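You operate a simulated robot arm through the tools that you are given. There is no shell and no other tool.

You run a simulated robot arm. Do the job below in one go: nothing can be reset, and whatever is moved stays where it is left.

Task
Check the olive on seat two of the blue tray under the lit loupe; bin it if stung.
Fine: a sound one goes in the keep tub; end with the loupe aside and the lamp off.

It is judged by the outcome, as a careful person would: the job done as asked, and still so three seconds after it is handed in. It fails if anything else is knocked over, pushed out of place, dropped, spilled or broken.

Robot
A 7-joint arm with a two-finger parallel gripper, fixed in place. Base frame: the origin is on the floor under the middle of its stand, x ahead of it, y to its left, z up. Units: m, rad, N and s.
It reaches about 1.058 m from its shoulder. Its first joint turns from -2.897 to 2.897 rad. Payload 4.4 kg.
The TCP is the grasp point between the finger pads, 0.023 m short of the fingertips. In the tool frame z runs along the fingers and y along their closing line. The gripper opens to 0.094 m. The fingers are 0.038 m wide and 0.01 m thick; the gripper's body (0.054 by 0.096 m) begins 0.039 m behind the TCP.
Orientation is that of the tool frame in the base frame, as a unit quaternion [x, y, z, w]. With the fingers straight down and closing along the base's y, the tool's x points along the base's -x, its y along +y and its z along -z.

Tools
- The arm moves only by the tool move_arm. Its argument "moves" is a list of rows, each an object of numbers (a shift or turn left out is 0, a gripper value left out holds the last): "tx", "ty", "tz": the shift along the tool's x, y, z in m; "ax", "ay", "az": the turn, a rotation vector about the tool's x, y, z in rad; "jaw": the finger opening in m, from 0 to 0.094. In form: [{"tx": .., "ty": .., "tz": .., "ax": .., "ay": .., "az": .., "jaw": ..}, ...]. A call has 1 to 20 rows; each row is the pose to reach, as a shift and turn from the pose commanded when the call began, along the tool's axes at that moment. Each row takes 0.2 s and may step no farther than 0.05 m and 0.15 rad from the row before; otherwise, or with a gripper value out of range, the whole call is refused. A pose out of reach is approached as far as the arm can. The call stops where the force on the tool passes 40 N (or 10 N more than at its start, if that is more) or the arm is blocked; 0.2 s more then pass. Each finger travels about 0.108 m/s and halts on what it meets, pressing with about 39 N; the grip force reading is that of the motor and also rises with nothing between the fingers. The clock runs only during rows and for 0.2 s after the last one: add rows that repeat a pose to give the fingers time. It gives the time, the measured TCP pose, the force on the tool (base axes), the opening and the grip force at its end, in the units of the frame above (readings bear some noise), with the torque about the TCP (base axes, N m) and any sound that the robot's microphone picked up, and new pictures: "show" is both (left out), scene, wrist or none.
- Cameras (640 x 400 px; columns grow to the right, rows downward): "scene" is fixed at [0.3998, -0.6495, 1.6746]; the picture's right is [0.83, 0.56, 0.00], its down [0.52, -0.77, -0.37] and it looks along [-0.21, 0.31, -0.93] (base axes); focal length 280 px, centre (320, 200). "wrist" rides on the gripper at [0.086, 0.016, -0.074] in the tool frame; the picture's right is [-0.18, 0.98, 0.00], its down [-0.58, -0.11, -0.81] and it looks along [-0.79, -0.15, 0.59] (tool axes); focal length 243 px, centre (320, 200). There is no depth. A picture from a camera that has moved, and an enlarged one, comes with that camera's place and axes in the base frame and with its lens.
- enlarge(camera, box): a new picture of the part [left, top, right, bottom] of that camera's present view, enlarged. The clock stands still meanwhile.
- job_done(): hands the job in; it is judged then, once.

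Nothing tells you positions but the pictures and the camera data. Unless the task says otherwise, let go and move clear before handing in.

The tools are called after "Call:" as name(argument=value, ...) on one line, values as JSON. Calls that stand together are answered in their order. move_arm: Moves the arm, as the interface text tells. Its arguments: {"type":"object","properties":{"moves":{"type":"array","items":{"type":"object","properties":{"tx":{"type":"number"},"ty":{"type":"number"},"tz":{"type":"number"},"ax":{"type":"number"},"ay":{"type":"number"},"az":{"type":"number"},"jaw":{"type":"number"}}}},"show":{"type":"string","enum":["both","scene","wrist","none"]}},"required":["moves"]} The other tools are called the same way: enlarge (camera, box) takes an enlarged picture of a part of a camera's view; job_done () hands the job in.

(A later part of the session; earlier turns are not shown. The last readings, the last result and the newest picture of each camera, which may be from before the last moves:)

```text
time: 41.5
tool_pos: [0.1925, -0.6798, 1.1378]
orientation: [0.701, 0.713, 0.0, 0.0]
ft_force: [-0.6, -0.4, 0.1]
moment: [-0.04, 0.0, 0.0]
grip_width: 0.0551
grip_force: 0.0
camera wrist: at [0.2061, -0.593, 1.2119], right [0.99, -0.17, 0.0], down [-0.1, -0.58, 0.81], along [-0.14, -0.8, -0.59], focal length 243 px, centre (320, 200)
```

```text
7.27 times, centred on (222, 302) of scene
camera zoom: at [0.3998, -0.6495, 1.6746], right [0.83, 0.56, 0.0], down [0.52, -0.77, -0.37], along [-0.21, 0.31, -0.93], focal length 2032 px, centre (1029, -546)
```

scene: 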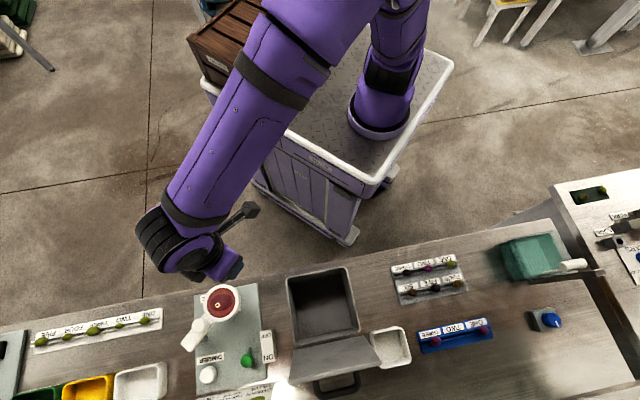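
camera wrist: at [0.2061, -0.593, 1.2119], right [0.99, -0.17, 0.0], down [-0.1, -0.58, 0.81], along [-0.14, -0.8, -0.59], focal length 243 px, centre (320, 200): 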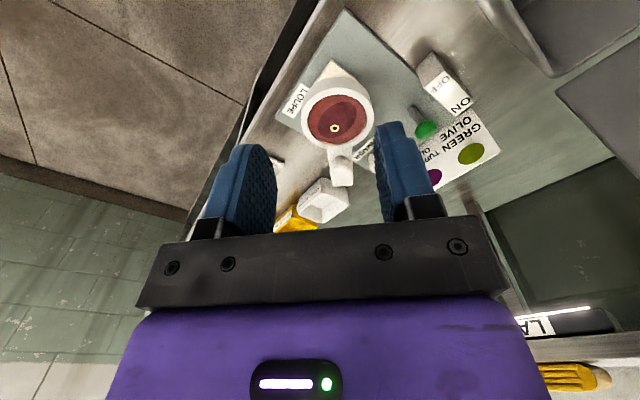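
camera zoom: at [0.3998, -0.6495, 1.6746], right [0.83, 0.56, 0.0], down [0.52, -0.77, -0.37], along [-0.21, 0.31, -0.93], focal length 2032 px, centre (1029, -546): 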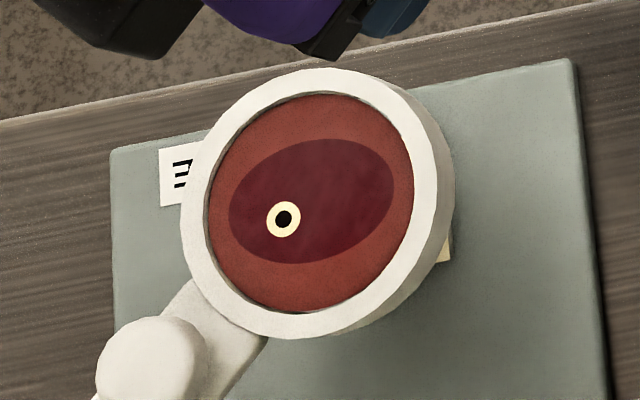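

The lens clearly shows a dark puncture with a pale halo, so the olive is stung and goes to WASTE. Before moving on, I'll read the partial label and bright strip seen at the lower right, in case it concerns the lamp.

Call:
enlarge(camera="wrist", box=[500, 280, 640, 400])

Call:
enlarge(camera="wrist", box=[370, 20, 530, 220])

```text
3.33 times, centred on (570, 340) of wrist
camera zoom: at [0.2061, -0.593, 1.2119], right [0.99, -0.17, 0.0], down [-0.1, -0.58, 0.81], along [-0.14, -0.8, -0.59], focal length 809 px, centre (-513, -267)
```

zoom: 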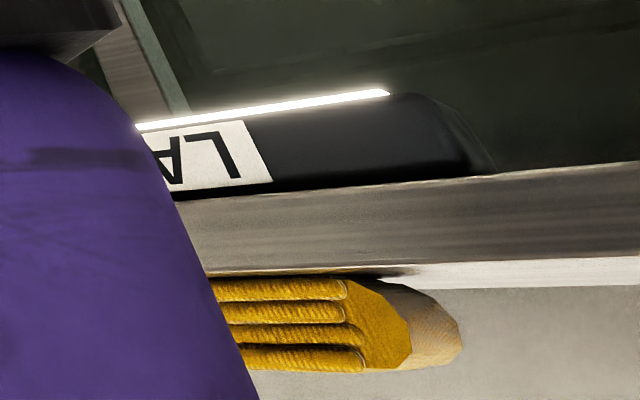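

```text
2.00 times, centred on (450, 120) of wrist
camera zoom: at [0.2061, -0.593, 1.2119], right [0.99, -0.17, 0.0], down [-0.1, -0.58, 0.81], along [-0.14, -0.8, -0.59], focal length 485 px, centre (60, 360)
```

zoom: 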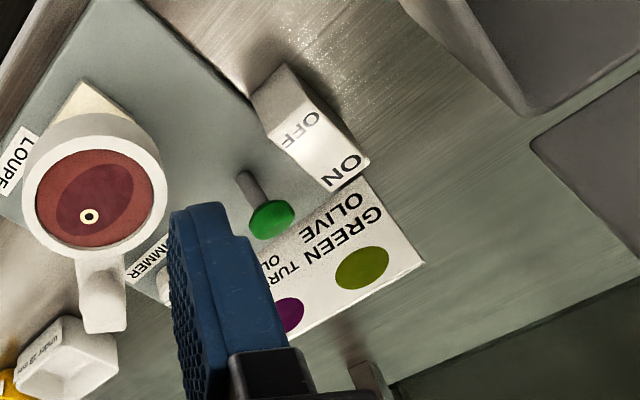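

The toggle drives a bench lamp on the back shelf. Now I'll return over the loupe knob, reversing my path, to swing the loupe aside.

Call:
move_arm(moves=[{"tx": -0.03, "jaw": 0.06}, {"tx": -0.07, "tz": 0.01, "jaw": 0.06}, {"tx": -0.11, "tz": 0.03, "jaw": 0.06}, {"tx": -0.14, "tz": 0.06, "jaw": 0.06}, {"tx": -0.14, "tz": 0.09, "jaw": 0.06}, {"tx": -0.14, "tz": 0.11, "jaw": 0.06}, {"tx": -0.14, "tz": 0.11, "jaw": 0.06}], show="both")

Call:
enlarge(camera="wrist", box=[200, 60, 440, 240])

```text
time: 43.1
tool_pos: [0.1946, -0.8216, 1.0305]
orientation: [0.702, 0.712, -0.001, 0.001]
ft_force: [-0.1, -0.2, 0.2]
moment: [0.01, -0.03, 0.0]
grip_width: 0.06
grip_force: 0.1
camera wrist: at [0.2086, -0.7352, 1.103], right [0.99, -0.17, 0.0], down [-0.1, -0.58, 0.81], along [-0.14, -0.8, -0.59], focal length 243 px, centre (320, 200)
```

scene: 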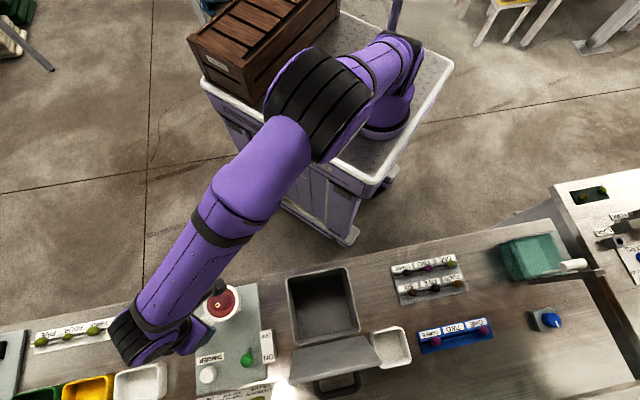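
wrist: 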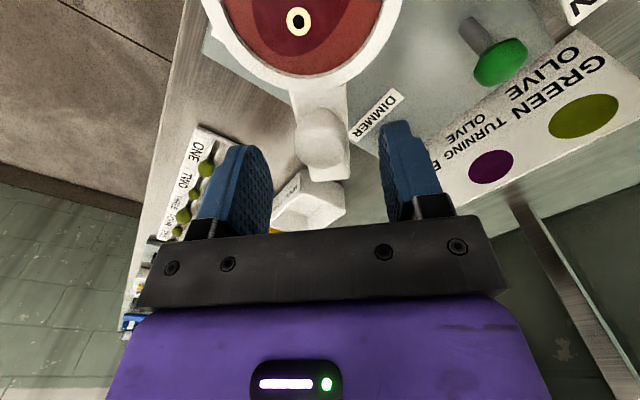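

```text
2.22 times, centred on (320, 150) of wrist
camera zoom: at [0.2086, -0.7352, 1.103], right [0.99, -0.17, 0.0], down [-0.1, -0.58, 0.81], along [-0.14, -0.8, -0.59], focal length 539 px, centre (320, 311)
```

zoom: 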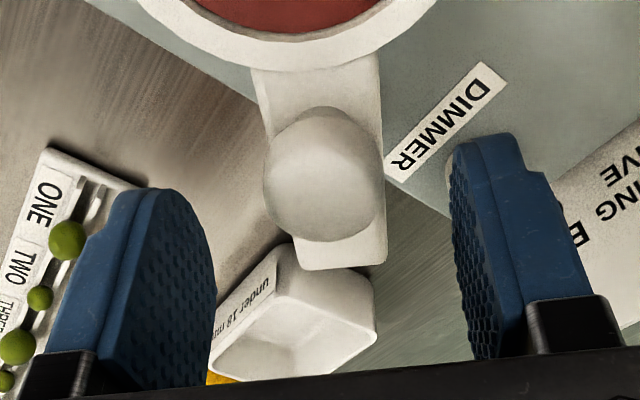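

The knob is between the fingers, about 3 mm off radially, which explains the earlier side force. I'll correct that, descend the last bit and grip it.

Call:
move_arm(moves=[{"tx": -0.003, "tz": 0.01, "jaw": 0.06}, {"tx": -0.003, "tz": 0.021, "jaw": 0.055}, {"tx": -0.003, "tz": 0.021, "jaw": 0.04}, {"tx": -0.003, "tz": 0.021, "jaw": 0.032}, {"tx": -0.003, "tz": 0.021, "jaw": 0.0285}, {"tx": -0.003, "tz": 0.021, "jaw": 0.028}, {"tx": -0.003, "tz": 0.021, "jaw": 0.028}], show="wrist")

```text
time: 44.7
tool_pos: [0.1951, -0.8247, 1.0087]
orientation: [0.701, 0.713, -0.001, 0.001]
ft_force: [-1.2, 0.5, -2.5]
moment: [-0.09, 0.43, -0.05]
grip_width: 0.0288
grip_force: 44.8
camera wrist: at [0.2092, -0.7378, 1.0818], right [0.99, -0.17, 0.0], down [-0.1, -0.58, 0.81], along [-0.14, -0.8, -0.59], focal length 243 px, centre (320, 200)
```

wrist: 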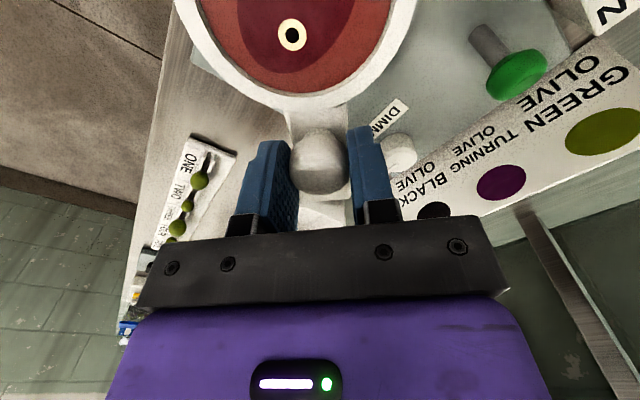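

The knob is gripped with low side forces. I'll swing the loupe back aside along the reverse arc.

Call:
move_arm(moves=[{"tx": 0.0, "ty": -0.00545, "az": -0.12}, {"tx": -0.0007, "ty": -0.0109, "az": -0.24}, {"tx": -0.002, "ty": -0.0162, "az": -0.36}, {"tx": -0.0039, "ty": -0.0213, "az": -0.48}, {"tx": -0.0065, "ty": -0.0261, "az": -0.6}, {"tx": -0.0096, "ty": -0.0306, "az": -0.72}, {"tx": -0.0132, "ty": -0.0347, "az": -0.84}, {"tx": -0.0172, "ty": -0.0383, "az": -0.96}, {"tx": -0.0217, "ty": -0.0414, "az": -1.08}, {"tx": -0.0265, "ty": -0.044, "az": -1.2}, {"tx": -0.0265, "ty": -0.044, "az": -1.2}], show="both")

Call:
enlarge(camera="scene", box=[120, 270, 280, 390])

```text
time: 47.1
tool_pos: [0.152, -0.8522, 1.0077]
orientation: [0.177, 0.984, -0.001, 0.0]
ft_force: [1.4, -1.2, -1.0]
moment: [0.17, 0.01, -0.02]
grip_width: 0.0292
grip_force: 23.0
camera wrist: at [0.0753, -0.8058, 1.0811], right [0.51, 0.86, 0.0], down [0.51, -0.3, 0.81], along [0.69, -0.42, -0.59], focal length 243 px, centre (320, 200)
```

scene: 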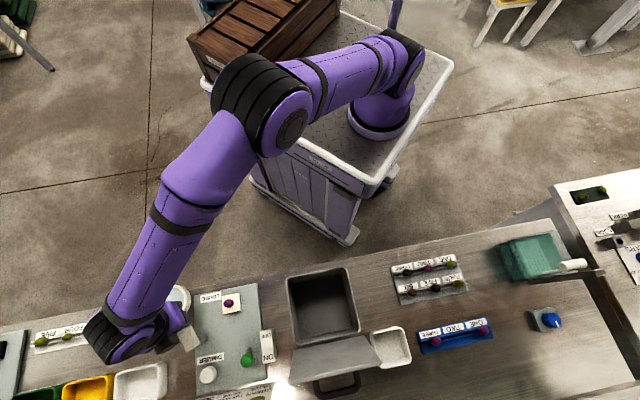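
wrist: 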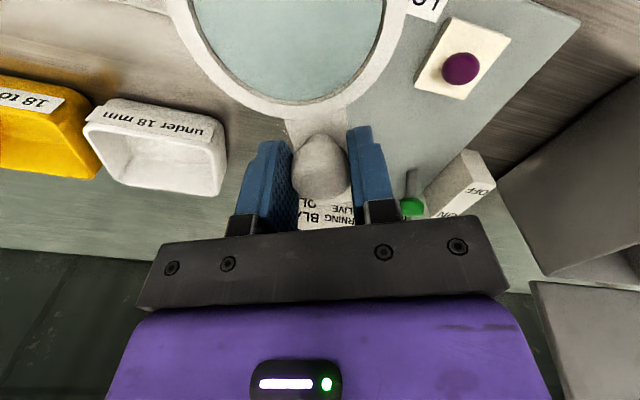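

```text
3.33 times, centred on (200, 330) of scene
camera zoom: at [0.3998, -0.6495, 1.6746], right [0.83, 0.56, 0.0], down [0.52, -0.77, -0.37], along [-0.21, 0.31, -0.93], focal length 932 px, centre (720, -233)
```

zoom: 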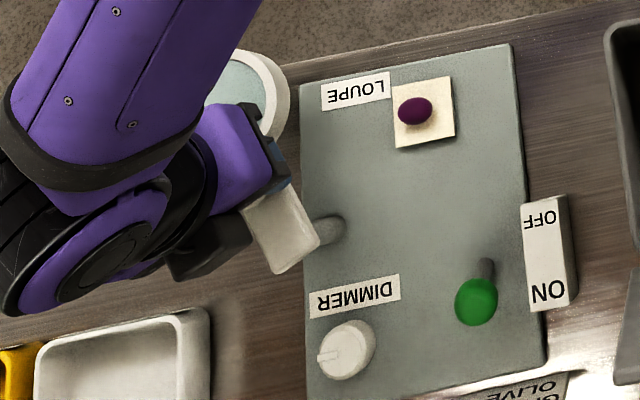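

The loupe is back aside where it started and the olive hasn't moved. I'll release the knob, rise, and turn the gripper to pick the olive off the stage.

Call:
move_arm(moves=[{"jaw": 0.035}, {"jaw": 0.05}, {"jaw": 0.055}, {"tz": -0.03, "jaw": 0.055}, {"tz": -0.07, "jaw": 0.055}, {"tz": -0.11, "jaw": 0.055}, {"tx": -0.001, "ty": 0.01, "tz": -0.11, "az": 0.14}, {"tx": -0.002, "ty": 0.02, "tz": -0.11, "az": 0.285}, {"tx": -0.003, "ty": 0.03, "tz": -0.11, "az": 0.43}, {"tx": -0.004, "ty": 0.04, "tz": -0.11, "az": 0.575}, {"tx": -0.005, "ty": 0.05, "tz": -0.11, "az": 0.72}, {"tx": -0.006, "ty": 0.06, "tz": -0.11, "az": 0.865}, {"tx": -0.007, "ty": 0.07, "tz": -0.11, "az": 1.01}, {"tx": -0.008, "ty": 0.08, "tz": -0.11, "az": 1.155}, {"tx": -0.009, "ty": 0.09, "tz": -0.11, "az": 1.3}, {"tx": -0.0103, "ty": 0.0966, "tz": -0.11, "az": 1.445}, {"tx": -0.0103, "ty": 0.0966, "tz": -0.11, "az": 1.59}, {"tx": -0.0103, "ty": 0.0966, "tz": -0.11, "az": 1.73}, {"tx": -0.0103, "ty": 0.0966, "tz": -0.11, "az": 1.87}, {"tx": -0.0103, "ty": 0.0966, "tz": -0.11, "az": 2.0}], show="both")

Call:
enlarge(camera="wrist", box=[260, 0, 420, 100])

Call:
enlarge(camera="scene", box=[120, 270, 280, 390])

```text
time: 51.3
tool_pos: [0.1956, -0.764, 1.1184]
orientation: [0.924, 0.382, -0.001, 0.001]
ft_force: [-0.8, 0.3, -0.3]
moment: [-0.02, -0.08, -0.03]
grip_width: 0.0551
grip_force: 0.1
camera wrist: at [0.267, -0.7143, 1.1921], right [0.56, -0.83, 0.0], down [-0.49, -0.33, 0.81], along [-0.67, -0.46, -0.59], focal length 243 px, centre (320, 200)
```

scene: 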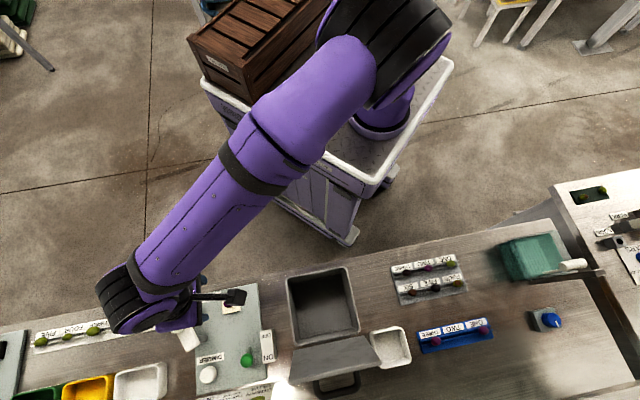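
wrist: 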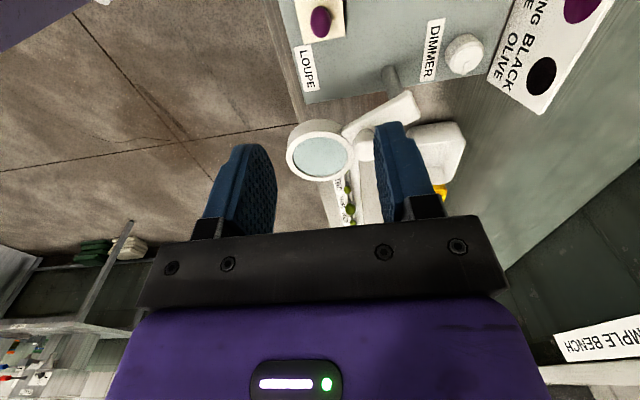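

```text
4.00 times, centred on (340, 50) of wrist
camera zoom: at [0.267, -0.7143, 1.1921], right [0.56, -0.83, 0.0], down [-0.49, -0.33, 0.81], along [-0.67, -0.46, -0.59], focal length 970 px, centre (240, 800)
```

zoom: 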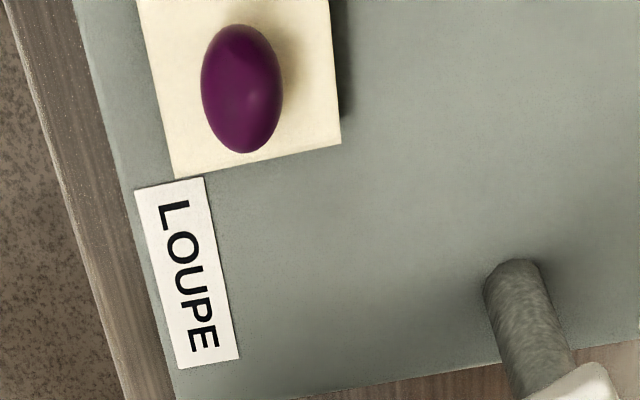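

```text
3.33 times, centred on (200, 330) of scene
camera zoom: at [0.3998, -0.6495, 1.6746], right [0.83, 0.56, 0.0], down [0.52, -0.77, -0.37], along [-0.21, 0.31, -0.93], focal length 932 px, centre (720, -233)
```

zoom: 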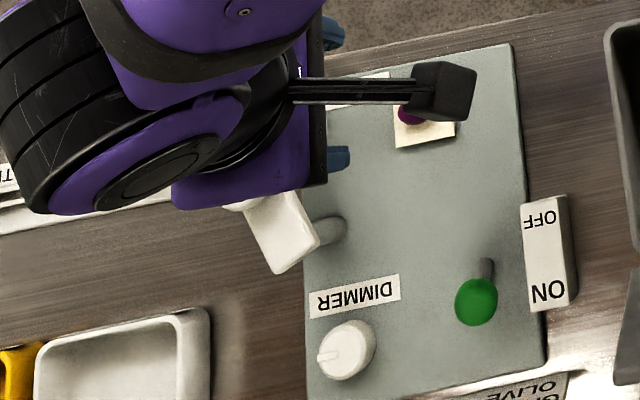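

The olive is directly below the gripper within a millimetre. I'll descend to just above the pad, keeping the tips clear of it.

Call:
move_arm(moves=[{"tx": -0.001, "tz": 0.04, "jaw": 0.05}, {"tx": -0.001, "tz": 0.08, "jaw": 0.05}, {"tx": -0.001, "tz": 0.12, "jaw": 0.05}, {"tx": -0.001, "tz": 0.15, "jaw": 0.05}, {"tx": -0.001, "tz": 0.172, "jaw": 0.05}, {"tx": -0.001, "tz": 0.185, "jaw": 0.05}, {"tx": -0.001, "tz": 0.1905, "jaw": 0.05}, {"tx": -0.001, "tz": 0.1905, "jaw": 0.05}], show="wrist")

Call:
enlarge(camera="wrist", box=[220, 90, 420, 220])

```text
time: 53.1
tool_pos: [0.1946, -0.765, 0.9276]
orientation: [0.924, 0.383, -0.001, 0.001]
ft_force: [0.0, -0.1, -0.3]
moment: [-0.02, -0.01, 0.01]
grip_width: 0.0501
grip_force: 0.1
camera wrist: at [0.266, -0.7152, 1.001], right [0.57, -0.82, 0.0], down [-0.49, -0.33, 0.81], along [-0.66, -0.46, -0.59], focal length 243 px, centre (320, 200)
```

wrist: 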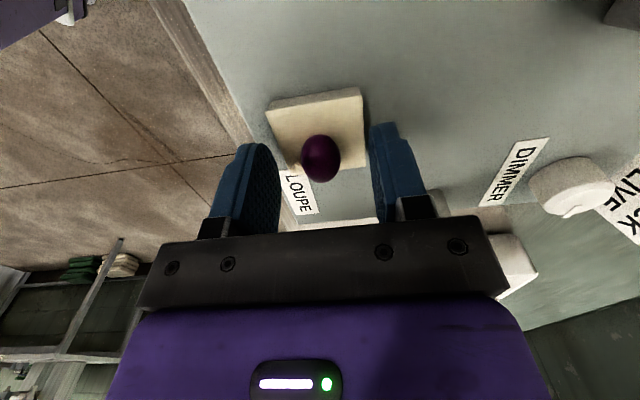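

```text
3.08 times, centred on (320, 155) of wrist
camera zoom: at [0.266, -0.7152, 1.001], right [0.57, -0.82, 0.0], down [-0.49, -0.33, 0.81], along [-0.66, -0.46, -0.59], focal length 746 px, centre (320, 338)
```

zoom: 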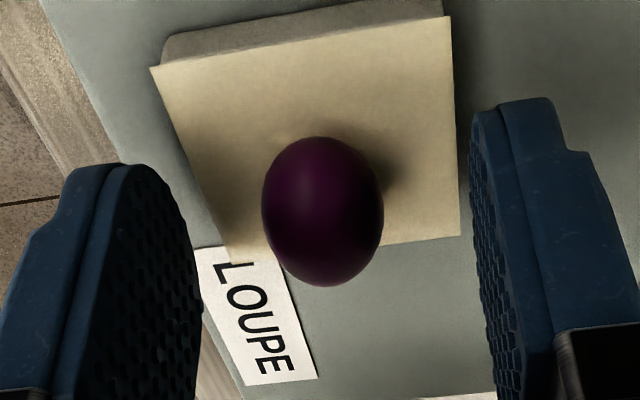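

The olive is centred between the fingers. I'll close gently on it.

Call:
move_arm(moves=[{"jaw": 0.036}, {"jaw": 0.026}, {"jaw": 0.021}, {"jaw": 0.0185}, {"jaw": 0.0175}, {"jaw": 0.0175}], show="none")

Call:
enlarge(camera="wrist", box=[220, 90, 420, 220])

```text
time: 54.5
tool_pos: [0.194, -0.7658, 0.9282]
orientation: [0.924, 0.383, -0.001, 0.001]
ft_force: [0.8, -0.6, 0.0]
moment: [0.01, 0.01, 0.01]
grip_width: 0.0189
grip_force: 1.6
```

```text
3.08 times, centred on (320, 155) of wrist
camera zoom: at [0.2661, -0.7151, 1.0011], right [0.57, -0.82, 0.0], down [-0.49, -0.33, 0.81], along [-0.66, -0.46, -0.59], focal length 746 px, centre (320, 338)
```

zoom: 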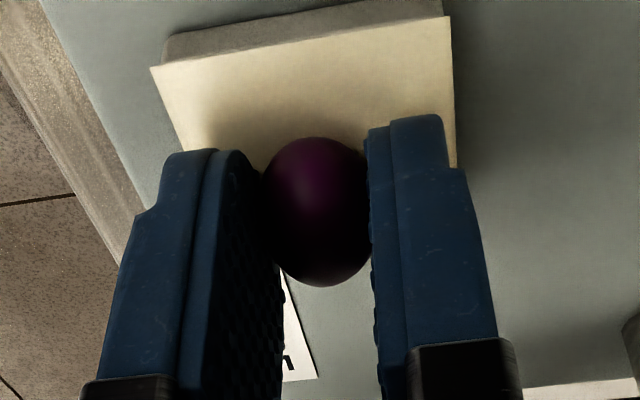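

The force reads low, so I'll tighten slightly, then lift and check the hold.

Call:
move_arm(moves=[{"jaw": 0.0165}, {"jaw": 0.0165}, {"jaw": 0.0165, "tz": -0.01}, {"jaw": 0.0165, "tz": -0.035}, {"jaw": 0.0165, "tz": -0.075}, {"jaw": 0.0165, "tz": -0.12}], show="both")

Call:
enlarge(camera="wrist", box=[220, 90, 420, 220])

```text
time: 55.9
tool_pos: [0.1959, -0.7649, 1.0483]
orientation: [0.924, 0.382, 0.0, 0.001]
ft_force: [0.2, 0.6, -0.5]
moment: [0.03, 0.01, 0.02]
grip_width: 0.0183
grip_force: 8.0
camera wrist: at [0.2675, -0.7157, 1.1216], right [0.57, -0.82, 0.0], down [-0.49, -0.33, 0.81], along [-0.67, -0.46, -0.59], focal length 243 px, centre (320, 200)
```

scene: 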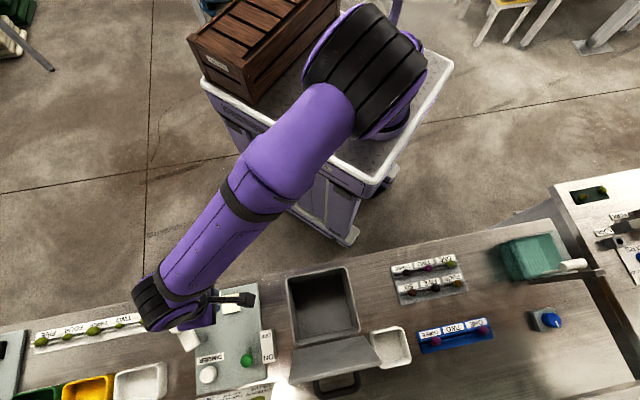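
wrist: 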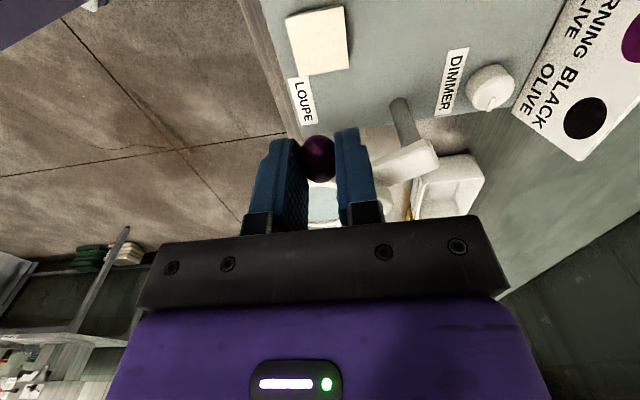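

```text
3.08 times, centred on (320, 155) of wrist
camera zoom: at [0.2675, -0.7157, 1.1216], right [0.57, -0.82, 0.0], down [-0.49, -0.33, 0.81], along [-0.67, -0.46, -0.59], focal length 746 px, centre (320, 338)
```

zoom: 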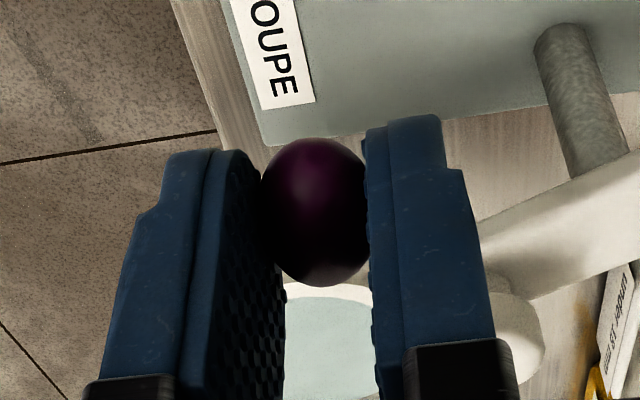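

The olive is firmly held. I'll carry it up and over to the open WASTE bin, staying on the near side of its raised lid.

Call:
move_arm(moves=[{"tz": -0.045}, {"tx": 0.01, "tz": -0.088}, {"tx": 0.05, "ty": 0.006, "tz": -0.095}, {"tx": 0.095, "ty": 0.015, "tz": -0.095}, {"tx": 0.14, "ty": 0.022, "tz": -0.095}, {"tx": 0.185, "ty": 0.03, "tz": -0.095}, {"tx": 0.22, "ty": 0.036, "tz": -0.095}, {"tx": 0.227, "ty": 0.036, "tz": -0.095}, {"tx": 0.227, "ty": 0.036, "tz": -0.095}], show="both")

Call:
enlarge(camera="wrist", box=[200, 0, 520, 220])

```text
time: 57.9
tool_pos: [0.383, -0.6291, 1.1429]
orientation: [0.924, 0.383, 0.0, 0.002]
ft_force: [-0.2, -0.6, 0.2]
moment: [-0.02, 0.01, 0.01]
grip_width: 0.0185
grip_force: 8.0
camera wrist: at [0.454, -0.5793, 1.2159], right [0.57, -0.82, 0.0], down [-0.49, -0.33, 0.81], along [-0.66, -0.46, -0.59], focal length 243 px, centre (320, 200)
```

scene: 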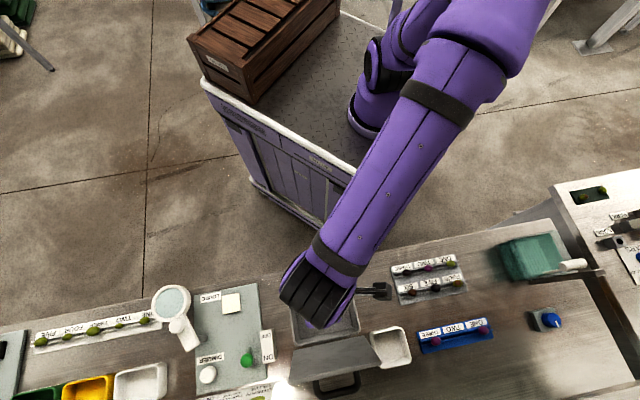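
wrist: 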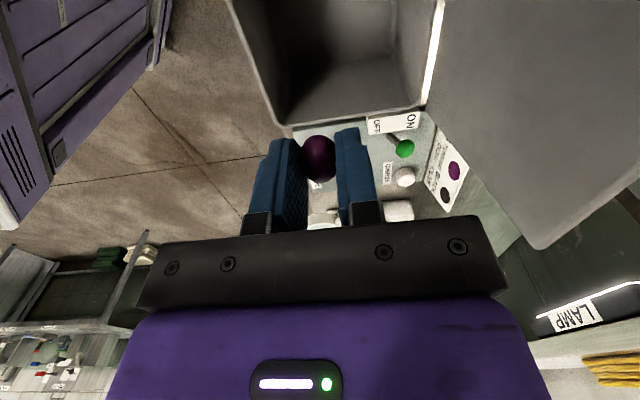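

```text
1.82 times, centred on (360, 110) of wrist
camera zoom: at [0.454, -0.5793, 1.2159], right [0.57, -0.82, 0.0], down [-0.49, -0.33, 0.81], along [-0.66, -0.46, -0.59], focal length 441 px, centre (247, 364)
```

zoom: 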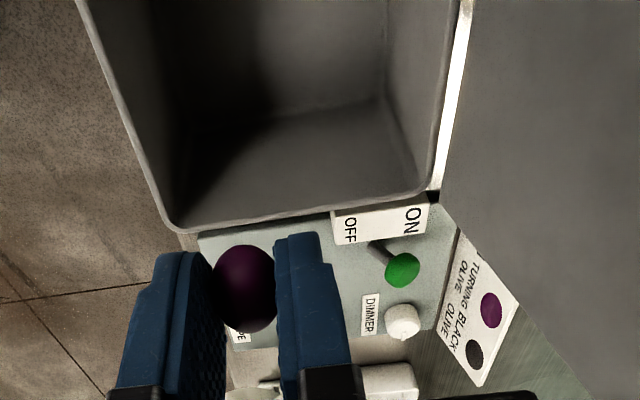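

The gripper is centred over the WASTE opening with clearance to the upright lid. I'll lower into the bin mouth, keeping the camera body above the rim, and release.

Call:
move_arm(moves=[{"tz": 0.04}, {"tz": 0.08}, {"tz": 0.115}, {"tz": 0.145}, {"tz": 0.166}, {"tz": 0.166}], show="both")

```text
time: 59.3
tool_pos: [0.3805, -0.6286, 0.9737]
orientation: [0.924, 0.383, 0.001, 0.001]
ft_force: [0.3, 0.0, -0.5]
moment: [0.0, 0.0, -0.07]
grip_width: 0.0184
grip_force: 8.0
camera wrist: at [0.4518, -0.5785, 1.0482], right [0.57, -0.82, 0.0], down [-0.49, -0.33, 0.81], along [-0.66, -0.46, -0.59], focal length 243 px, centre (320, 200)
```

scene: 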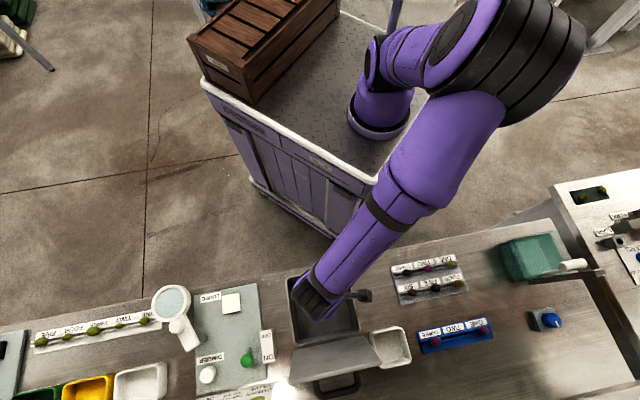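
wrist: 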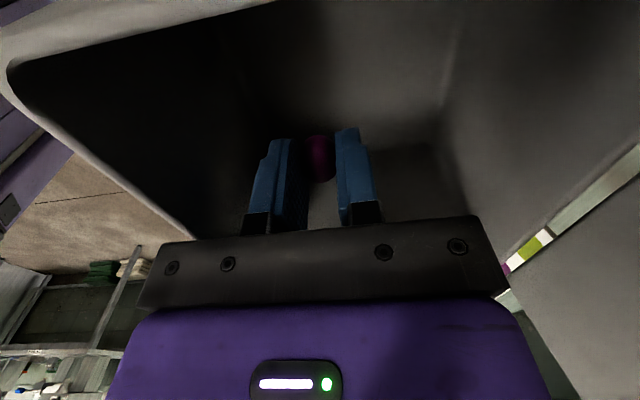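

The fingers and olive are inside the bin mouth with no contact. I'll open to release the olive, then rise straight up.

Call:
move_arm(moves=[{"jaw": 0.025}, {"jaw": 0.04}, {"jaw": 0.05}, {"jaw": 0.05}, {"jaw": 0.05, "tz": -0.04}, {"jaw": 0.05, "tz": -0.085}, {"jaw": 0.05, "tz": -0.13}, {"jaw": 0.05, "tz": -0.166}, {"jaw": 0.05, "tz": -0.166}], show="both")

Call:
enlarge(camera="wrist", box=[200, 0, 460, 150])

Call:
enlarge(camera="scene", box=[270, 255, 420, 400])

```text
time: 61.3
tool_pos: [0.3816, -0.6297, 1.1404]
orientation: [0.924, 0.382, 0.001, 0.0]
ft_force: [-0.2, -0.7, -0.2]
moment: [0.02, 0.04, -0.01]
grip_width: 0.05
grip_force: 0.1
camera wrist: at [0.4532, -0.5793, 1.2136], right [0.57, -0.82, 0.0], down [-0.49, -0.33, 0.81], along [-0.66, -0.46, -0.59], focal length 243 px, centre (320, 200)
```

scene: 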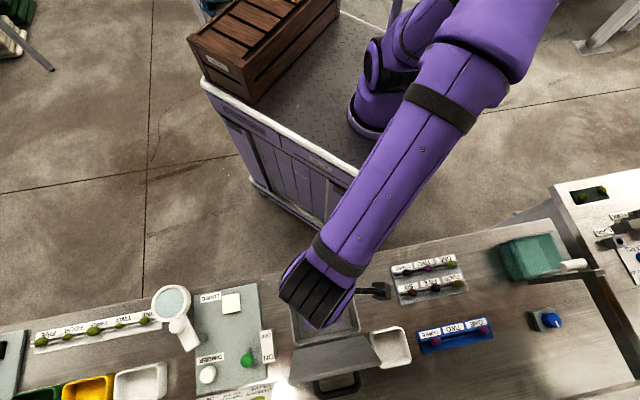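
wrist: 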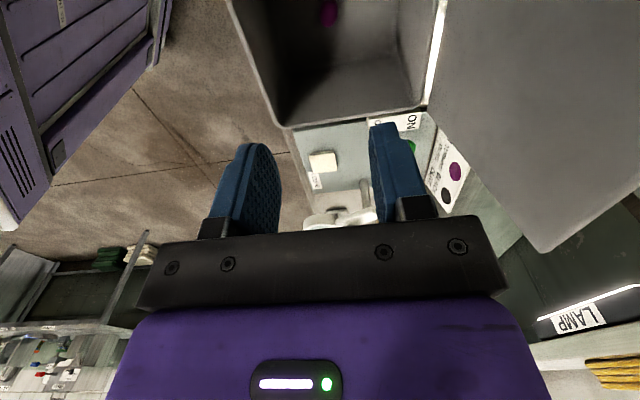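

```text
2.46 times, centred on (330, 75) of wrist
camera zoom: at [0.4532, -0.5793, 1.2136], right [0.57, -0.82, 0.0], down [-0.49, -0.33, 0.81], along [-0.66, -0.46, -0.59], focal length 597 px, centre (295, 508)
```

zoom: 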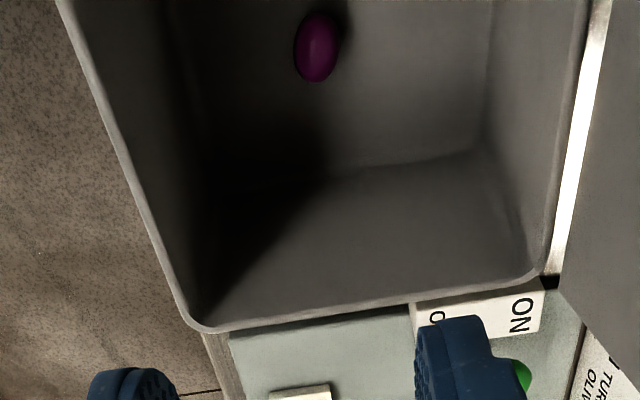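

```text
2.76 times, centred on (345, 328) of scene
camera zoom: at [0.3998, -0.6495, 1.6746], right [0.83, 0.56, 0.0], down [0.52, -0.77, -0.37], along [-0.21, 0.31, -0.93], focal length 771 px, centre (251, -152)
```

zoom: 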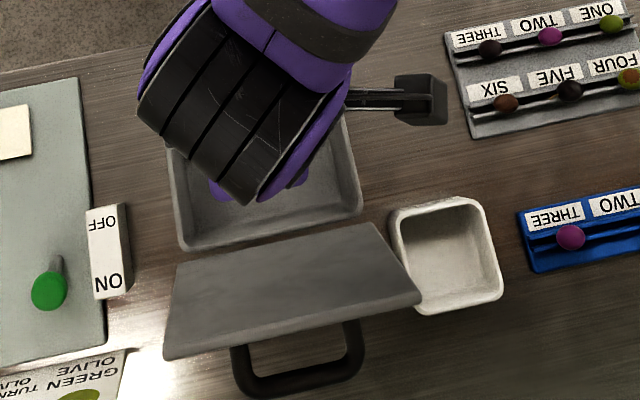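

The stung olive lies in the WASTE bin. What's left is the lamp: the toggle leans away now, and the LAMP fixture hangs behind it, so I'll check its clearance before reaching there.

Call:
enlarge(camera="wrist", box=[500, 260, 640, 360])

Call:
enlarge(camera="scene", box=[150, 300, 310, 400])

```text
4.00 times, centred on (570, 310) of wrist
camera zoom: at [0.4532, -0.5793, 1.2136], right [0.57, -0.82, 0.0], down [-0.49, -0.33, 0.81], along [-0.66, -0.46, -0.59], focal length 970 px, centre (-680, -240)
```

zoom: 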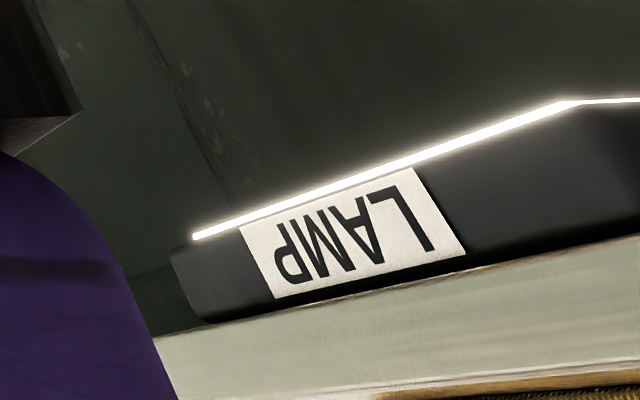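

```text
4.00 times, centred on (230, 350) of scene
camera zoom: at [0.3998, -0.6495, 1.6746], right [0.83, 0.56, 0.0], down [0.52, -0.77, -0.37], along [-0.21, 0.31, -0.93], focal length 1118 px, centre (680, -400)
```

zoom: 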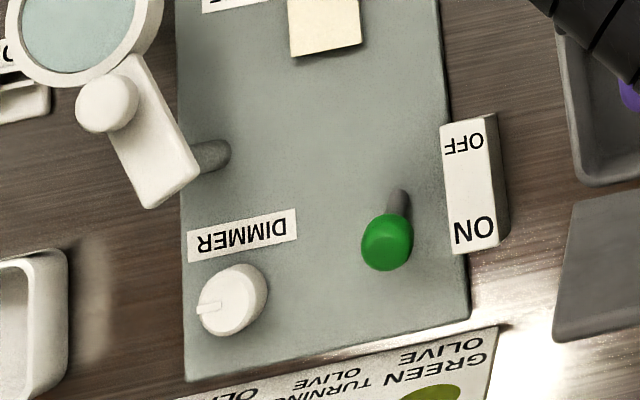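

The lamp fixture sits under a shelf at about q≈0.92–0.94, z≈1.17, so I won't reach beyond the toggle. Instead I'll grip the green ball between the fingers and draw it back to OFF. First I'll rotate back and move above the panel.

Call:
move_arm(moves=[{"tx": -0.017, "az": -0.143, "jaw": 0.05}, {"tx": -0.034, "az": -0.286, "jaw": 0.05}, {"tx": -0.052, "az": -0.428, "jaw": 0.05}, {"tx": -0.069, "az": -0.571, "jaw": 0.05}, {"tx": -0.086, "az": -0.714, "jaw": 0.05}, {"tx": -0.104, "az": -0.857, "jaw": 0.05}, {"tx": -0.121, "az": -1.0, "jaw": 0.05}, {"tx": -0.138, "az": -1.142, "jaw": 0.05}, {"tx": -0.155, "az": -1.285, "jaw": 0.045}, {"tx": -0.173, "az": -1.428, "jaw": 0.04}, {"tx": -0.19, "az": -1.571, "jaw": 0.037}, {"tx": -0.19, "az": -1.571, "jaw": 0.037}], show="both")

Call:
enlarge(camera="wrist", box=[280, 50, 440, 180])

Call:
enlarge(camera="scene", box=[160, 280, 320, 400])

```text
time: 63.9
tool_pos: [0.2468, -0.7629, 1.1429]
orientation: [0.381, 0.925, 0.0, 0.001]
ft_force: [0.1, -0.5, -1.2]
moment: [-0.01, -0.02, 0.02]
grip_width: 0.0372
grip_force: 0.1
camera wrist: at [0.1951, -0.6908, 1.2162], right [0.82, 0.57, 0.0], down [0.34, -0.49, 0.81], along [0.46, -0.67, -0.59], focal length 243 px, centre (320, 200)
```

scene: 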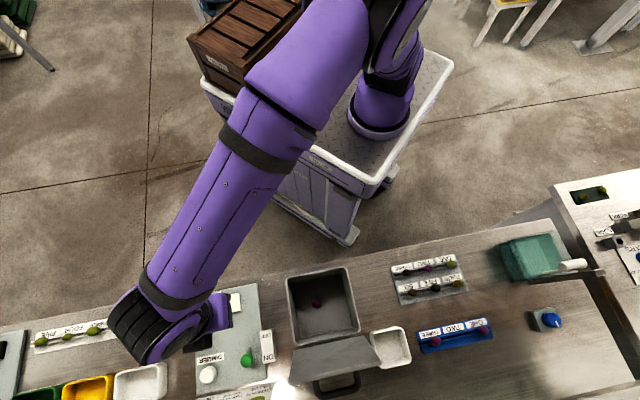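
wrist: 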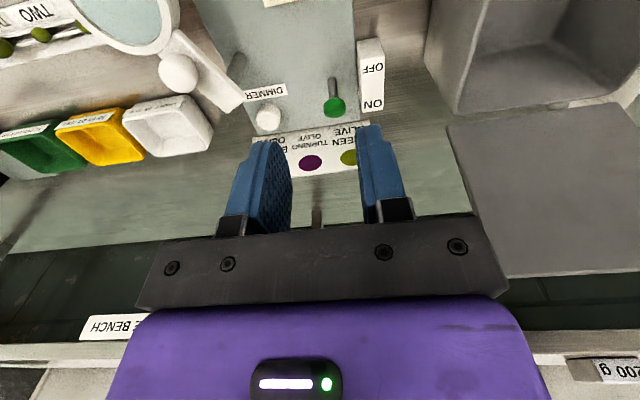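

```text
3.08 times, centred on (360, 115) of wrist
camera zoom: at [0.1951, -0.6908, 1.2162], right [0.82, 0.57, 0.0], down [0.34, -0.49, 0.81], along [0.46, -0.67, -0.59], focal length 746 px, centre (197, 462)
```

zoom: 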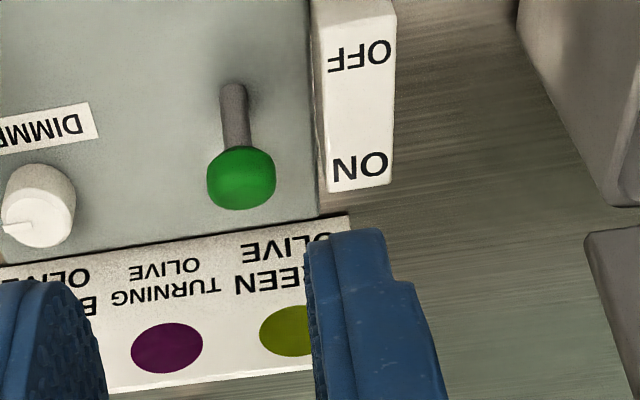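

```text
3.33 times, centred on (240, 340) of scene
camera zoom: at [0.3998, -0.6495, 1.6746], right [0.83, 0.56, 0.0], down [0.52, -0.77, -0.37], along [-0.21, 0.31, -0.93], focal length 932 px, centre (587, -267)
```

zoom: 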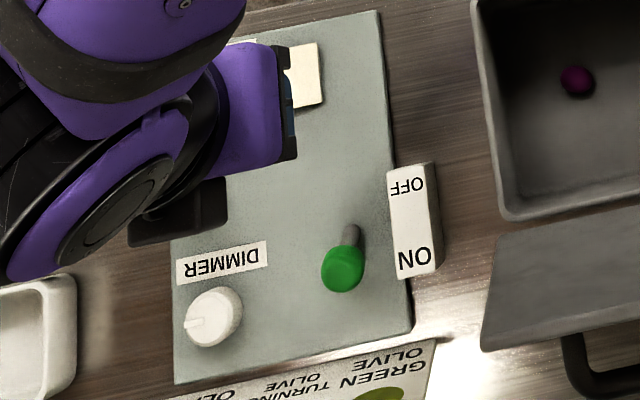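

The lamp toggle's ball is at about p=-0.366, q=0.8155, z=0.925, and the olive is visible at the bottom of the bin. I'll move above the ball with the fingers set slightly wider than it, then check.

Call:
move_arm(moves=[{"tx": -0.035, "ty": -0.001, "tz": 0.03}, {"tx": -0.07, "ty": -0.001, "tz": 0.06}, {"tx": -0.0925, "ty": -0.001, "tz": 0.09}, {"tx": -0.1016, "ty": -0.001, "tz": 0.12}, {"tx": -0.1016, "ty": -0.001, "tz": 0.145}, {"tx": -0.1016, "ty": -0.001, "tz": 0.145}], show="both")

Call:
enlarge(camera="wrist", box=[220, 60, 420, 220])

```text
time: 65.3
tool_pos: [0.3179, -0.8349, 0.9963]
orientation: [0.382, 0.924, 0.0, 0.001]
ft_force: [0.2, -0.2, 0.3]
moment: [-0.02, 0.0, 0.0]
grip_width: 0.0375
grip_force: 0.0
camera wrist: at [0.2675, -0.7621, 1.0698], right [0.82, 0.57, 0.0], down [0.33, -0.49, 0.81], along [0.46, -0.67, -0.59], focal length 243 px, centre (320, 200)
```

scene: 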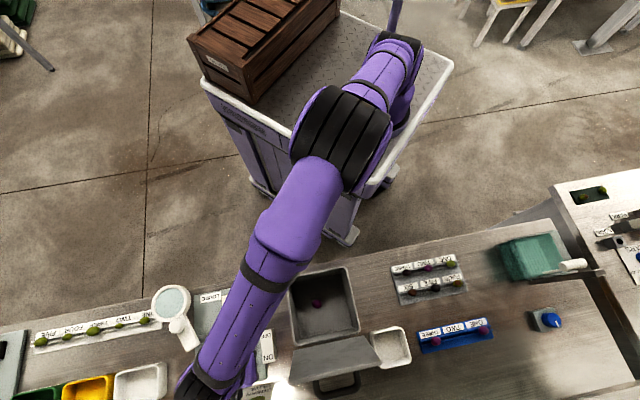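
wrist: 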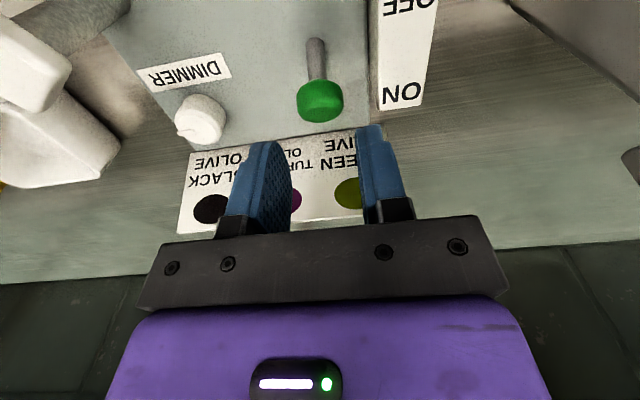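

```text
2.50 times, centred on (320, 140) of wrist
camera zoom: at [0.2675, -0.7621, 1.0698], right [0.82, 0.57, 0.0], down [0.33, -0.49, 0.81], along [0.46, -0.67, -0.59], focal length 606 px, centre (320, 350)
```

zoom: 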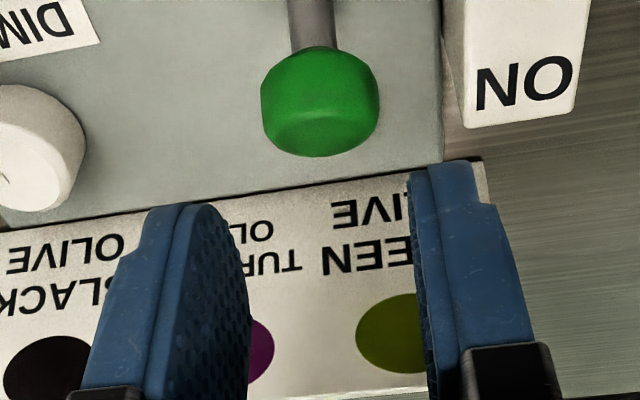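

The green knob is exactly between the fingers. I'll descend around it slowly, then close lightly.

Call:
move_arm(moves=[{"tx": -0.001, "tz": 0.02}, {"tx": -0.001, "tz": 0.036}, {"tx": -0.001, "tz": 0.048}, {"tx": -0.001, "tz": 0.056}, {"tx": -0.001, "tz": 0.056}], show="wrist")

Call:
enlarge(camera="wrist", box=[220, 60, 420, 220])

```text
time: 66.5
tool_pos: [0.3189, -0.8359, 0.9419]
orientation: [0.382, 0.924, -0.002, 0.001]
ft_force: [0.2, 0.2, 0.1]
moment: [-0.02, 0.0, 0.0]
grip_width: 0.0369
grip_force: 0.1
camera wrist: at [0.2678, -0.7646, 1.0146], right [0.82, 0.57, 0.0], down [0.33, -0.49, 0.81], along [0.46, -0.67, -0.59], focal length 243 px, centre (320, 200)
```

wrist: 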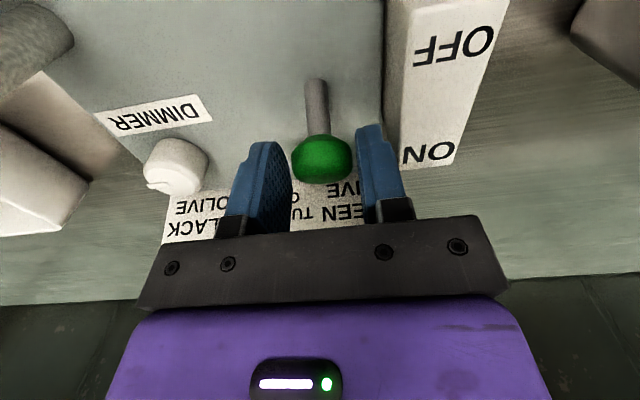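

```text
2.50 times, centred on (320, 140) of wrist
camera zoom: at [0.2678, -0.7646, 1.0146], right [0.82, 0.57, 0.0], down [0.33, -0.49, 0.81], along [0.46, -0.67, -0.59], focal length 606 px, centre (320, 350)
```

zoom: 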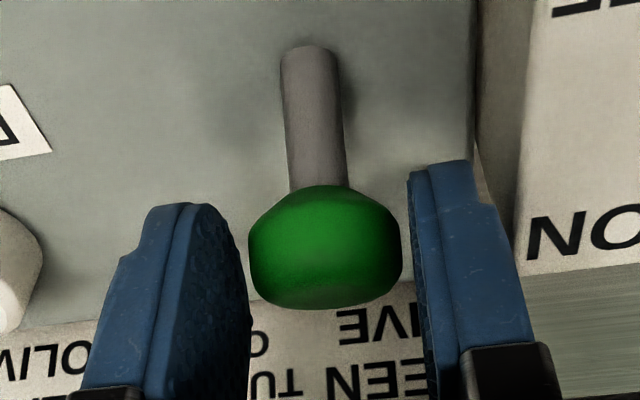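

The knob sits between the fingers without contact. I'll close on it.

Call:
move_arm(moves=[{"jaw": 0.033}, {"jaw": 0.03}, {"jaw": 0.0285}, {"jaw": 0.0275}], show="none")

```text
time: 67.5
tool_pos: [0.3193, -0.8362, 0.9406]
orientation: [0.382, 0.924, -0.001, 0.001]
ft_force: [4.7, 6.0, -0.3]
moment: [0.11, -0.04, -0.05]
grip_width: 0.0305
grip_force: 3.8
```

The knob is held, with a slight sideways offset of under a millimetre. I'll recentre a touch and then draw the lever toward OFF along its arc.

Call:
move_arm(moves=[{"ty": 0.0007, "jaw": 0.0285}, {"ty": 0.0007, "jaw": 0.0285}, {"tx": 0.005, "ty": 0.0007, "tz": -0.002}, {"tx": 0.01, "ty": 0.0007, "tz": -0.0034}, {"tx": 0.0155, "ty": 0.0007, "tz": -0.0043}, {"tx": 0.021, "ty": 0.0007, "tz": -0.0046}, {"tx": 0.0265, "ty": 0.0007, "tz": -0.0042}, {"tx": 0.032, "ty": 0.0007, "tz": -0.0034}, {"tx": 0.037, "ty": 0.0007, "tz": -0.002}, {"tx": 0.0425, "ty": 0.0007, "tz": 0.0}, {"tx": 0.0425, "ty": 0.0007, "tz": 0.0}], show="both")

Call:
enlarge(camera="wrist", box=[220, 60, 420, 220])

```text
time: 69.9
tool_pos: [0.2886, -0.808, 0.9412]
orientation: [0.383, 0.924, -0.001, 0.0]
ft_force: [-0.1, 0.1, -0.1]
moment: [-0.02, 0.02, -0.01]
grip_width: 0.0284
grip_force: 0.0
camera wrist: at [0.2377, -0.7344, 1.0146], right [0.82, 0.57, 0.0], down [0.33, -0.49, 0.81], along [0.46, -0.67, -0.59], focal length 243 px, centre (320, 200)
```

scene: 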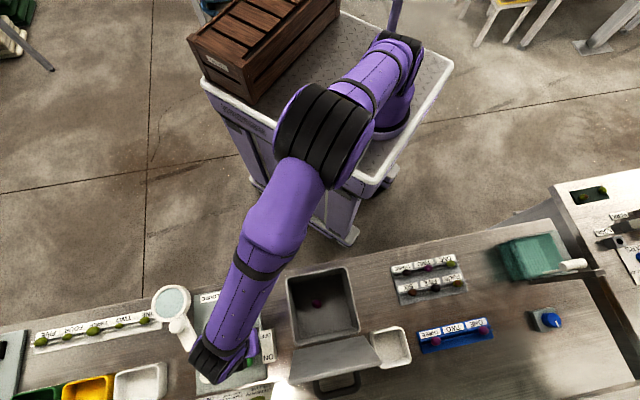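
wrist: 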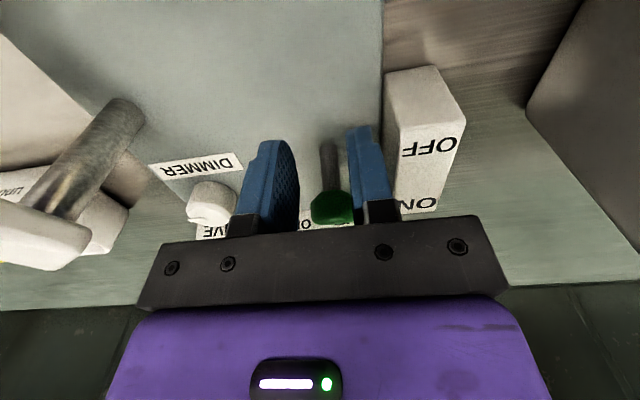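

```text
2.50 times, centred on (320, 140) of wrist
camera zoom: at [0.2377, -0.7344, 1.0146], right [0.82, 0.57, 0.0], down [0.33, -0.49, 0.81], along [0.46, -0.67, -0.59], focal length 606 px, centre (320, 350)
```

zoom: 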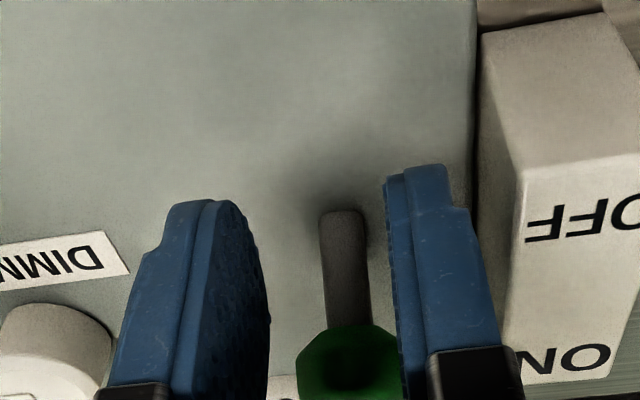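

The knob slipped out of my light grip and the lever is still at ON; nothing else was touched. I'll reopen, go forward around it again, a little lower and with a firmer grip.

Call:
move_arm(moves=[{"jaw": 0.038}, {"jaw": 0.038}, {"tx": -0.013, "tz": 0.0, "jaw": 0.038}, {"tx": -0.027, "tz": 0.002, "jaw": 0.038}, {"tx": -0.0405, "tz": 0.005, "jaw": 0.038}, {"tx": -0.0405, "tz": 0.005, "jaw": 0.038}], show="wrist")

Call:
enlarge(camera="wrist", box=[220, 60, 420, 220])

```text
time: 71.3
tool_pos: [0.3183, -0.8343, 0.9362]
orientation: [0.382, 0.924, -0.001, 0.001]
ft_force: [0.0, -0.1, -0.4]
moment: [0.05, 0.01, 0.0]
grip_width: 0.0381
grip_force: 0.0
camera wrist: at [0.2663, -0.7625, 1.0102], right [0.82, 0.57, 0.0], down [0.33, -0.49, 0.81], along [0.46, -0.67, -0.59], focal length 243 px, centre (320, 200)
```

wrist: 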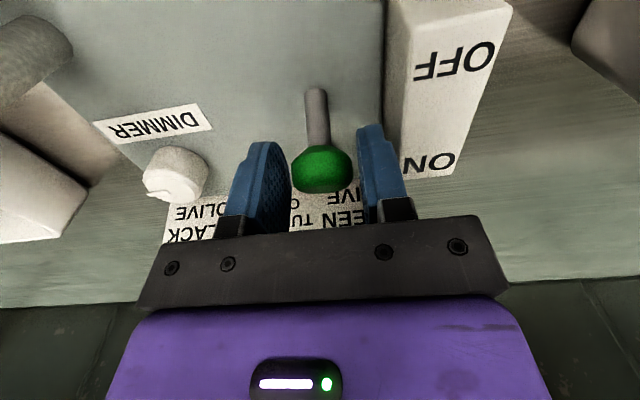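

```text
2.50 times, centred on (320, 140) of wrist
camera zoom: at [0.2663, -0.7625, 1.0102], right [0.82, 0.57, 0.0], down [0.33, -0.49, 0.81], along [0.46, -0.67, -0.59], focal length 606 px, centre (320, 350)
```

zoom: 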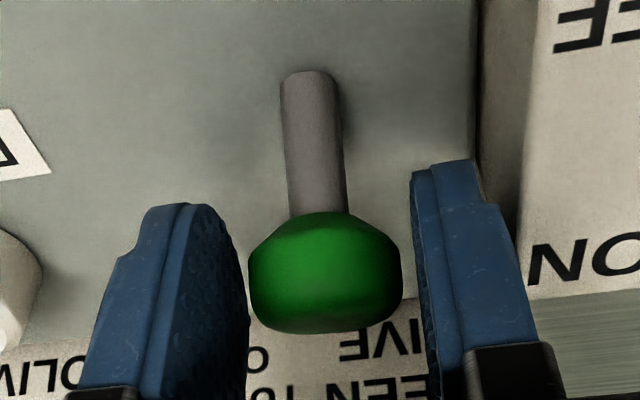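

The knob is centred between the fingers again. I'll close firmly on it this time and check the force before pulling.

Call:
move_arm(moves=[{"tx": -0.002, "jaw": 0.034}, {"tx": -0.002, "jaw": 0.03}, {"tx": -0.002, "jaw": 0.027}, {"tx": -0.002, "jaw": 0.025}, {"tx": -0.002, "jaw": 0.025}], show="wrist")

```text
time: 72.5
tool_pos: [0.3204, -0.8357, 0.9362]
orientation: [0.382, 0.924, 0.0, 0.0]
ft_force: [3.6, 6.3, -1.2]
moment: [0.08, -0.02, -0.02]
grip_width: 0.0285
grip_force: 44.9
camera wrist: at [0.2685, -0.7634, 1.0102], right [0.82, 0.57, 0.0], down [0.33, -0.49, 0.81], along [0.46, -0.67, -0.59], focal length 243 px, centre (320, 200)
```

wrist: 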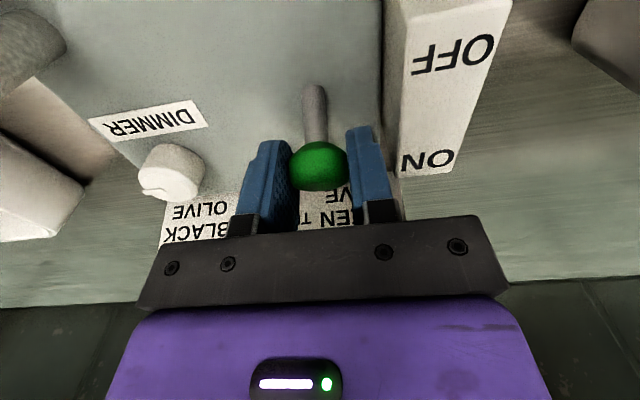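

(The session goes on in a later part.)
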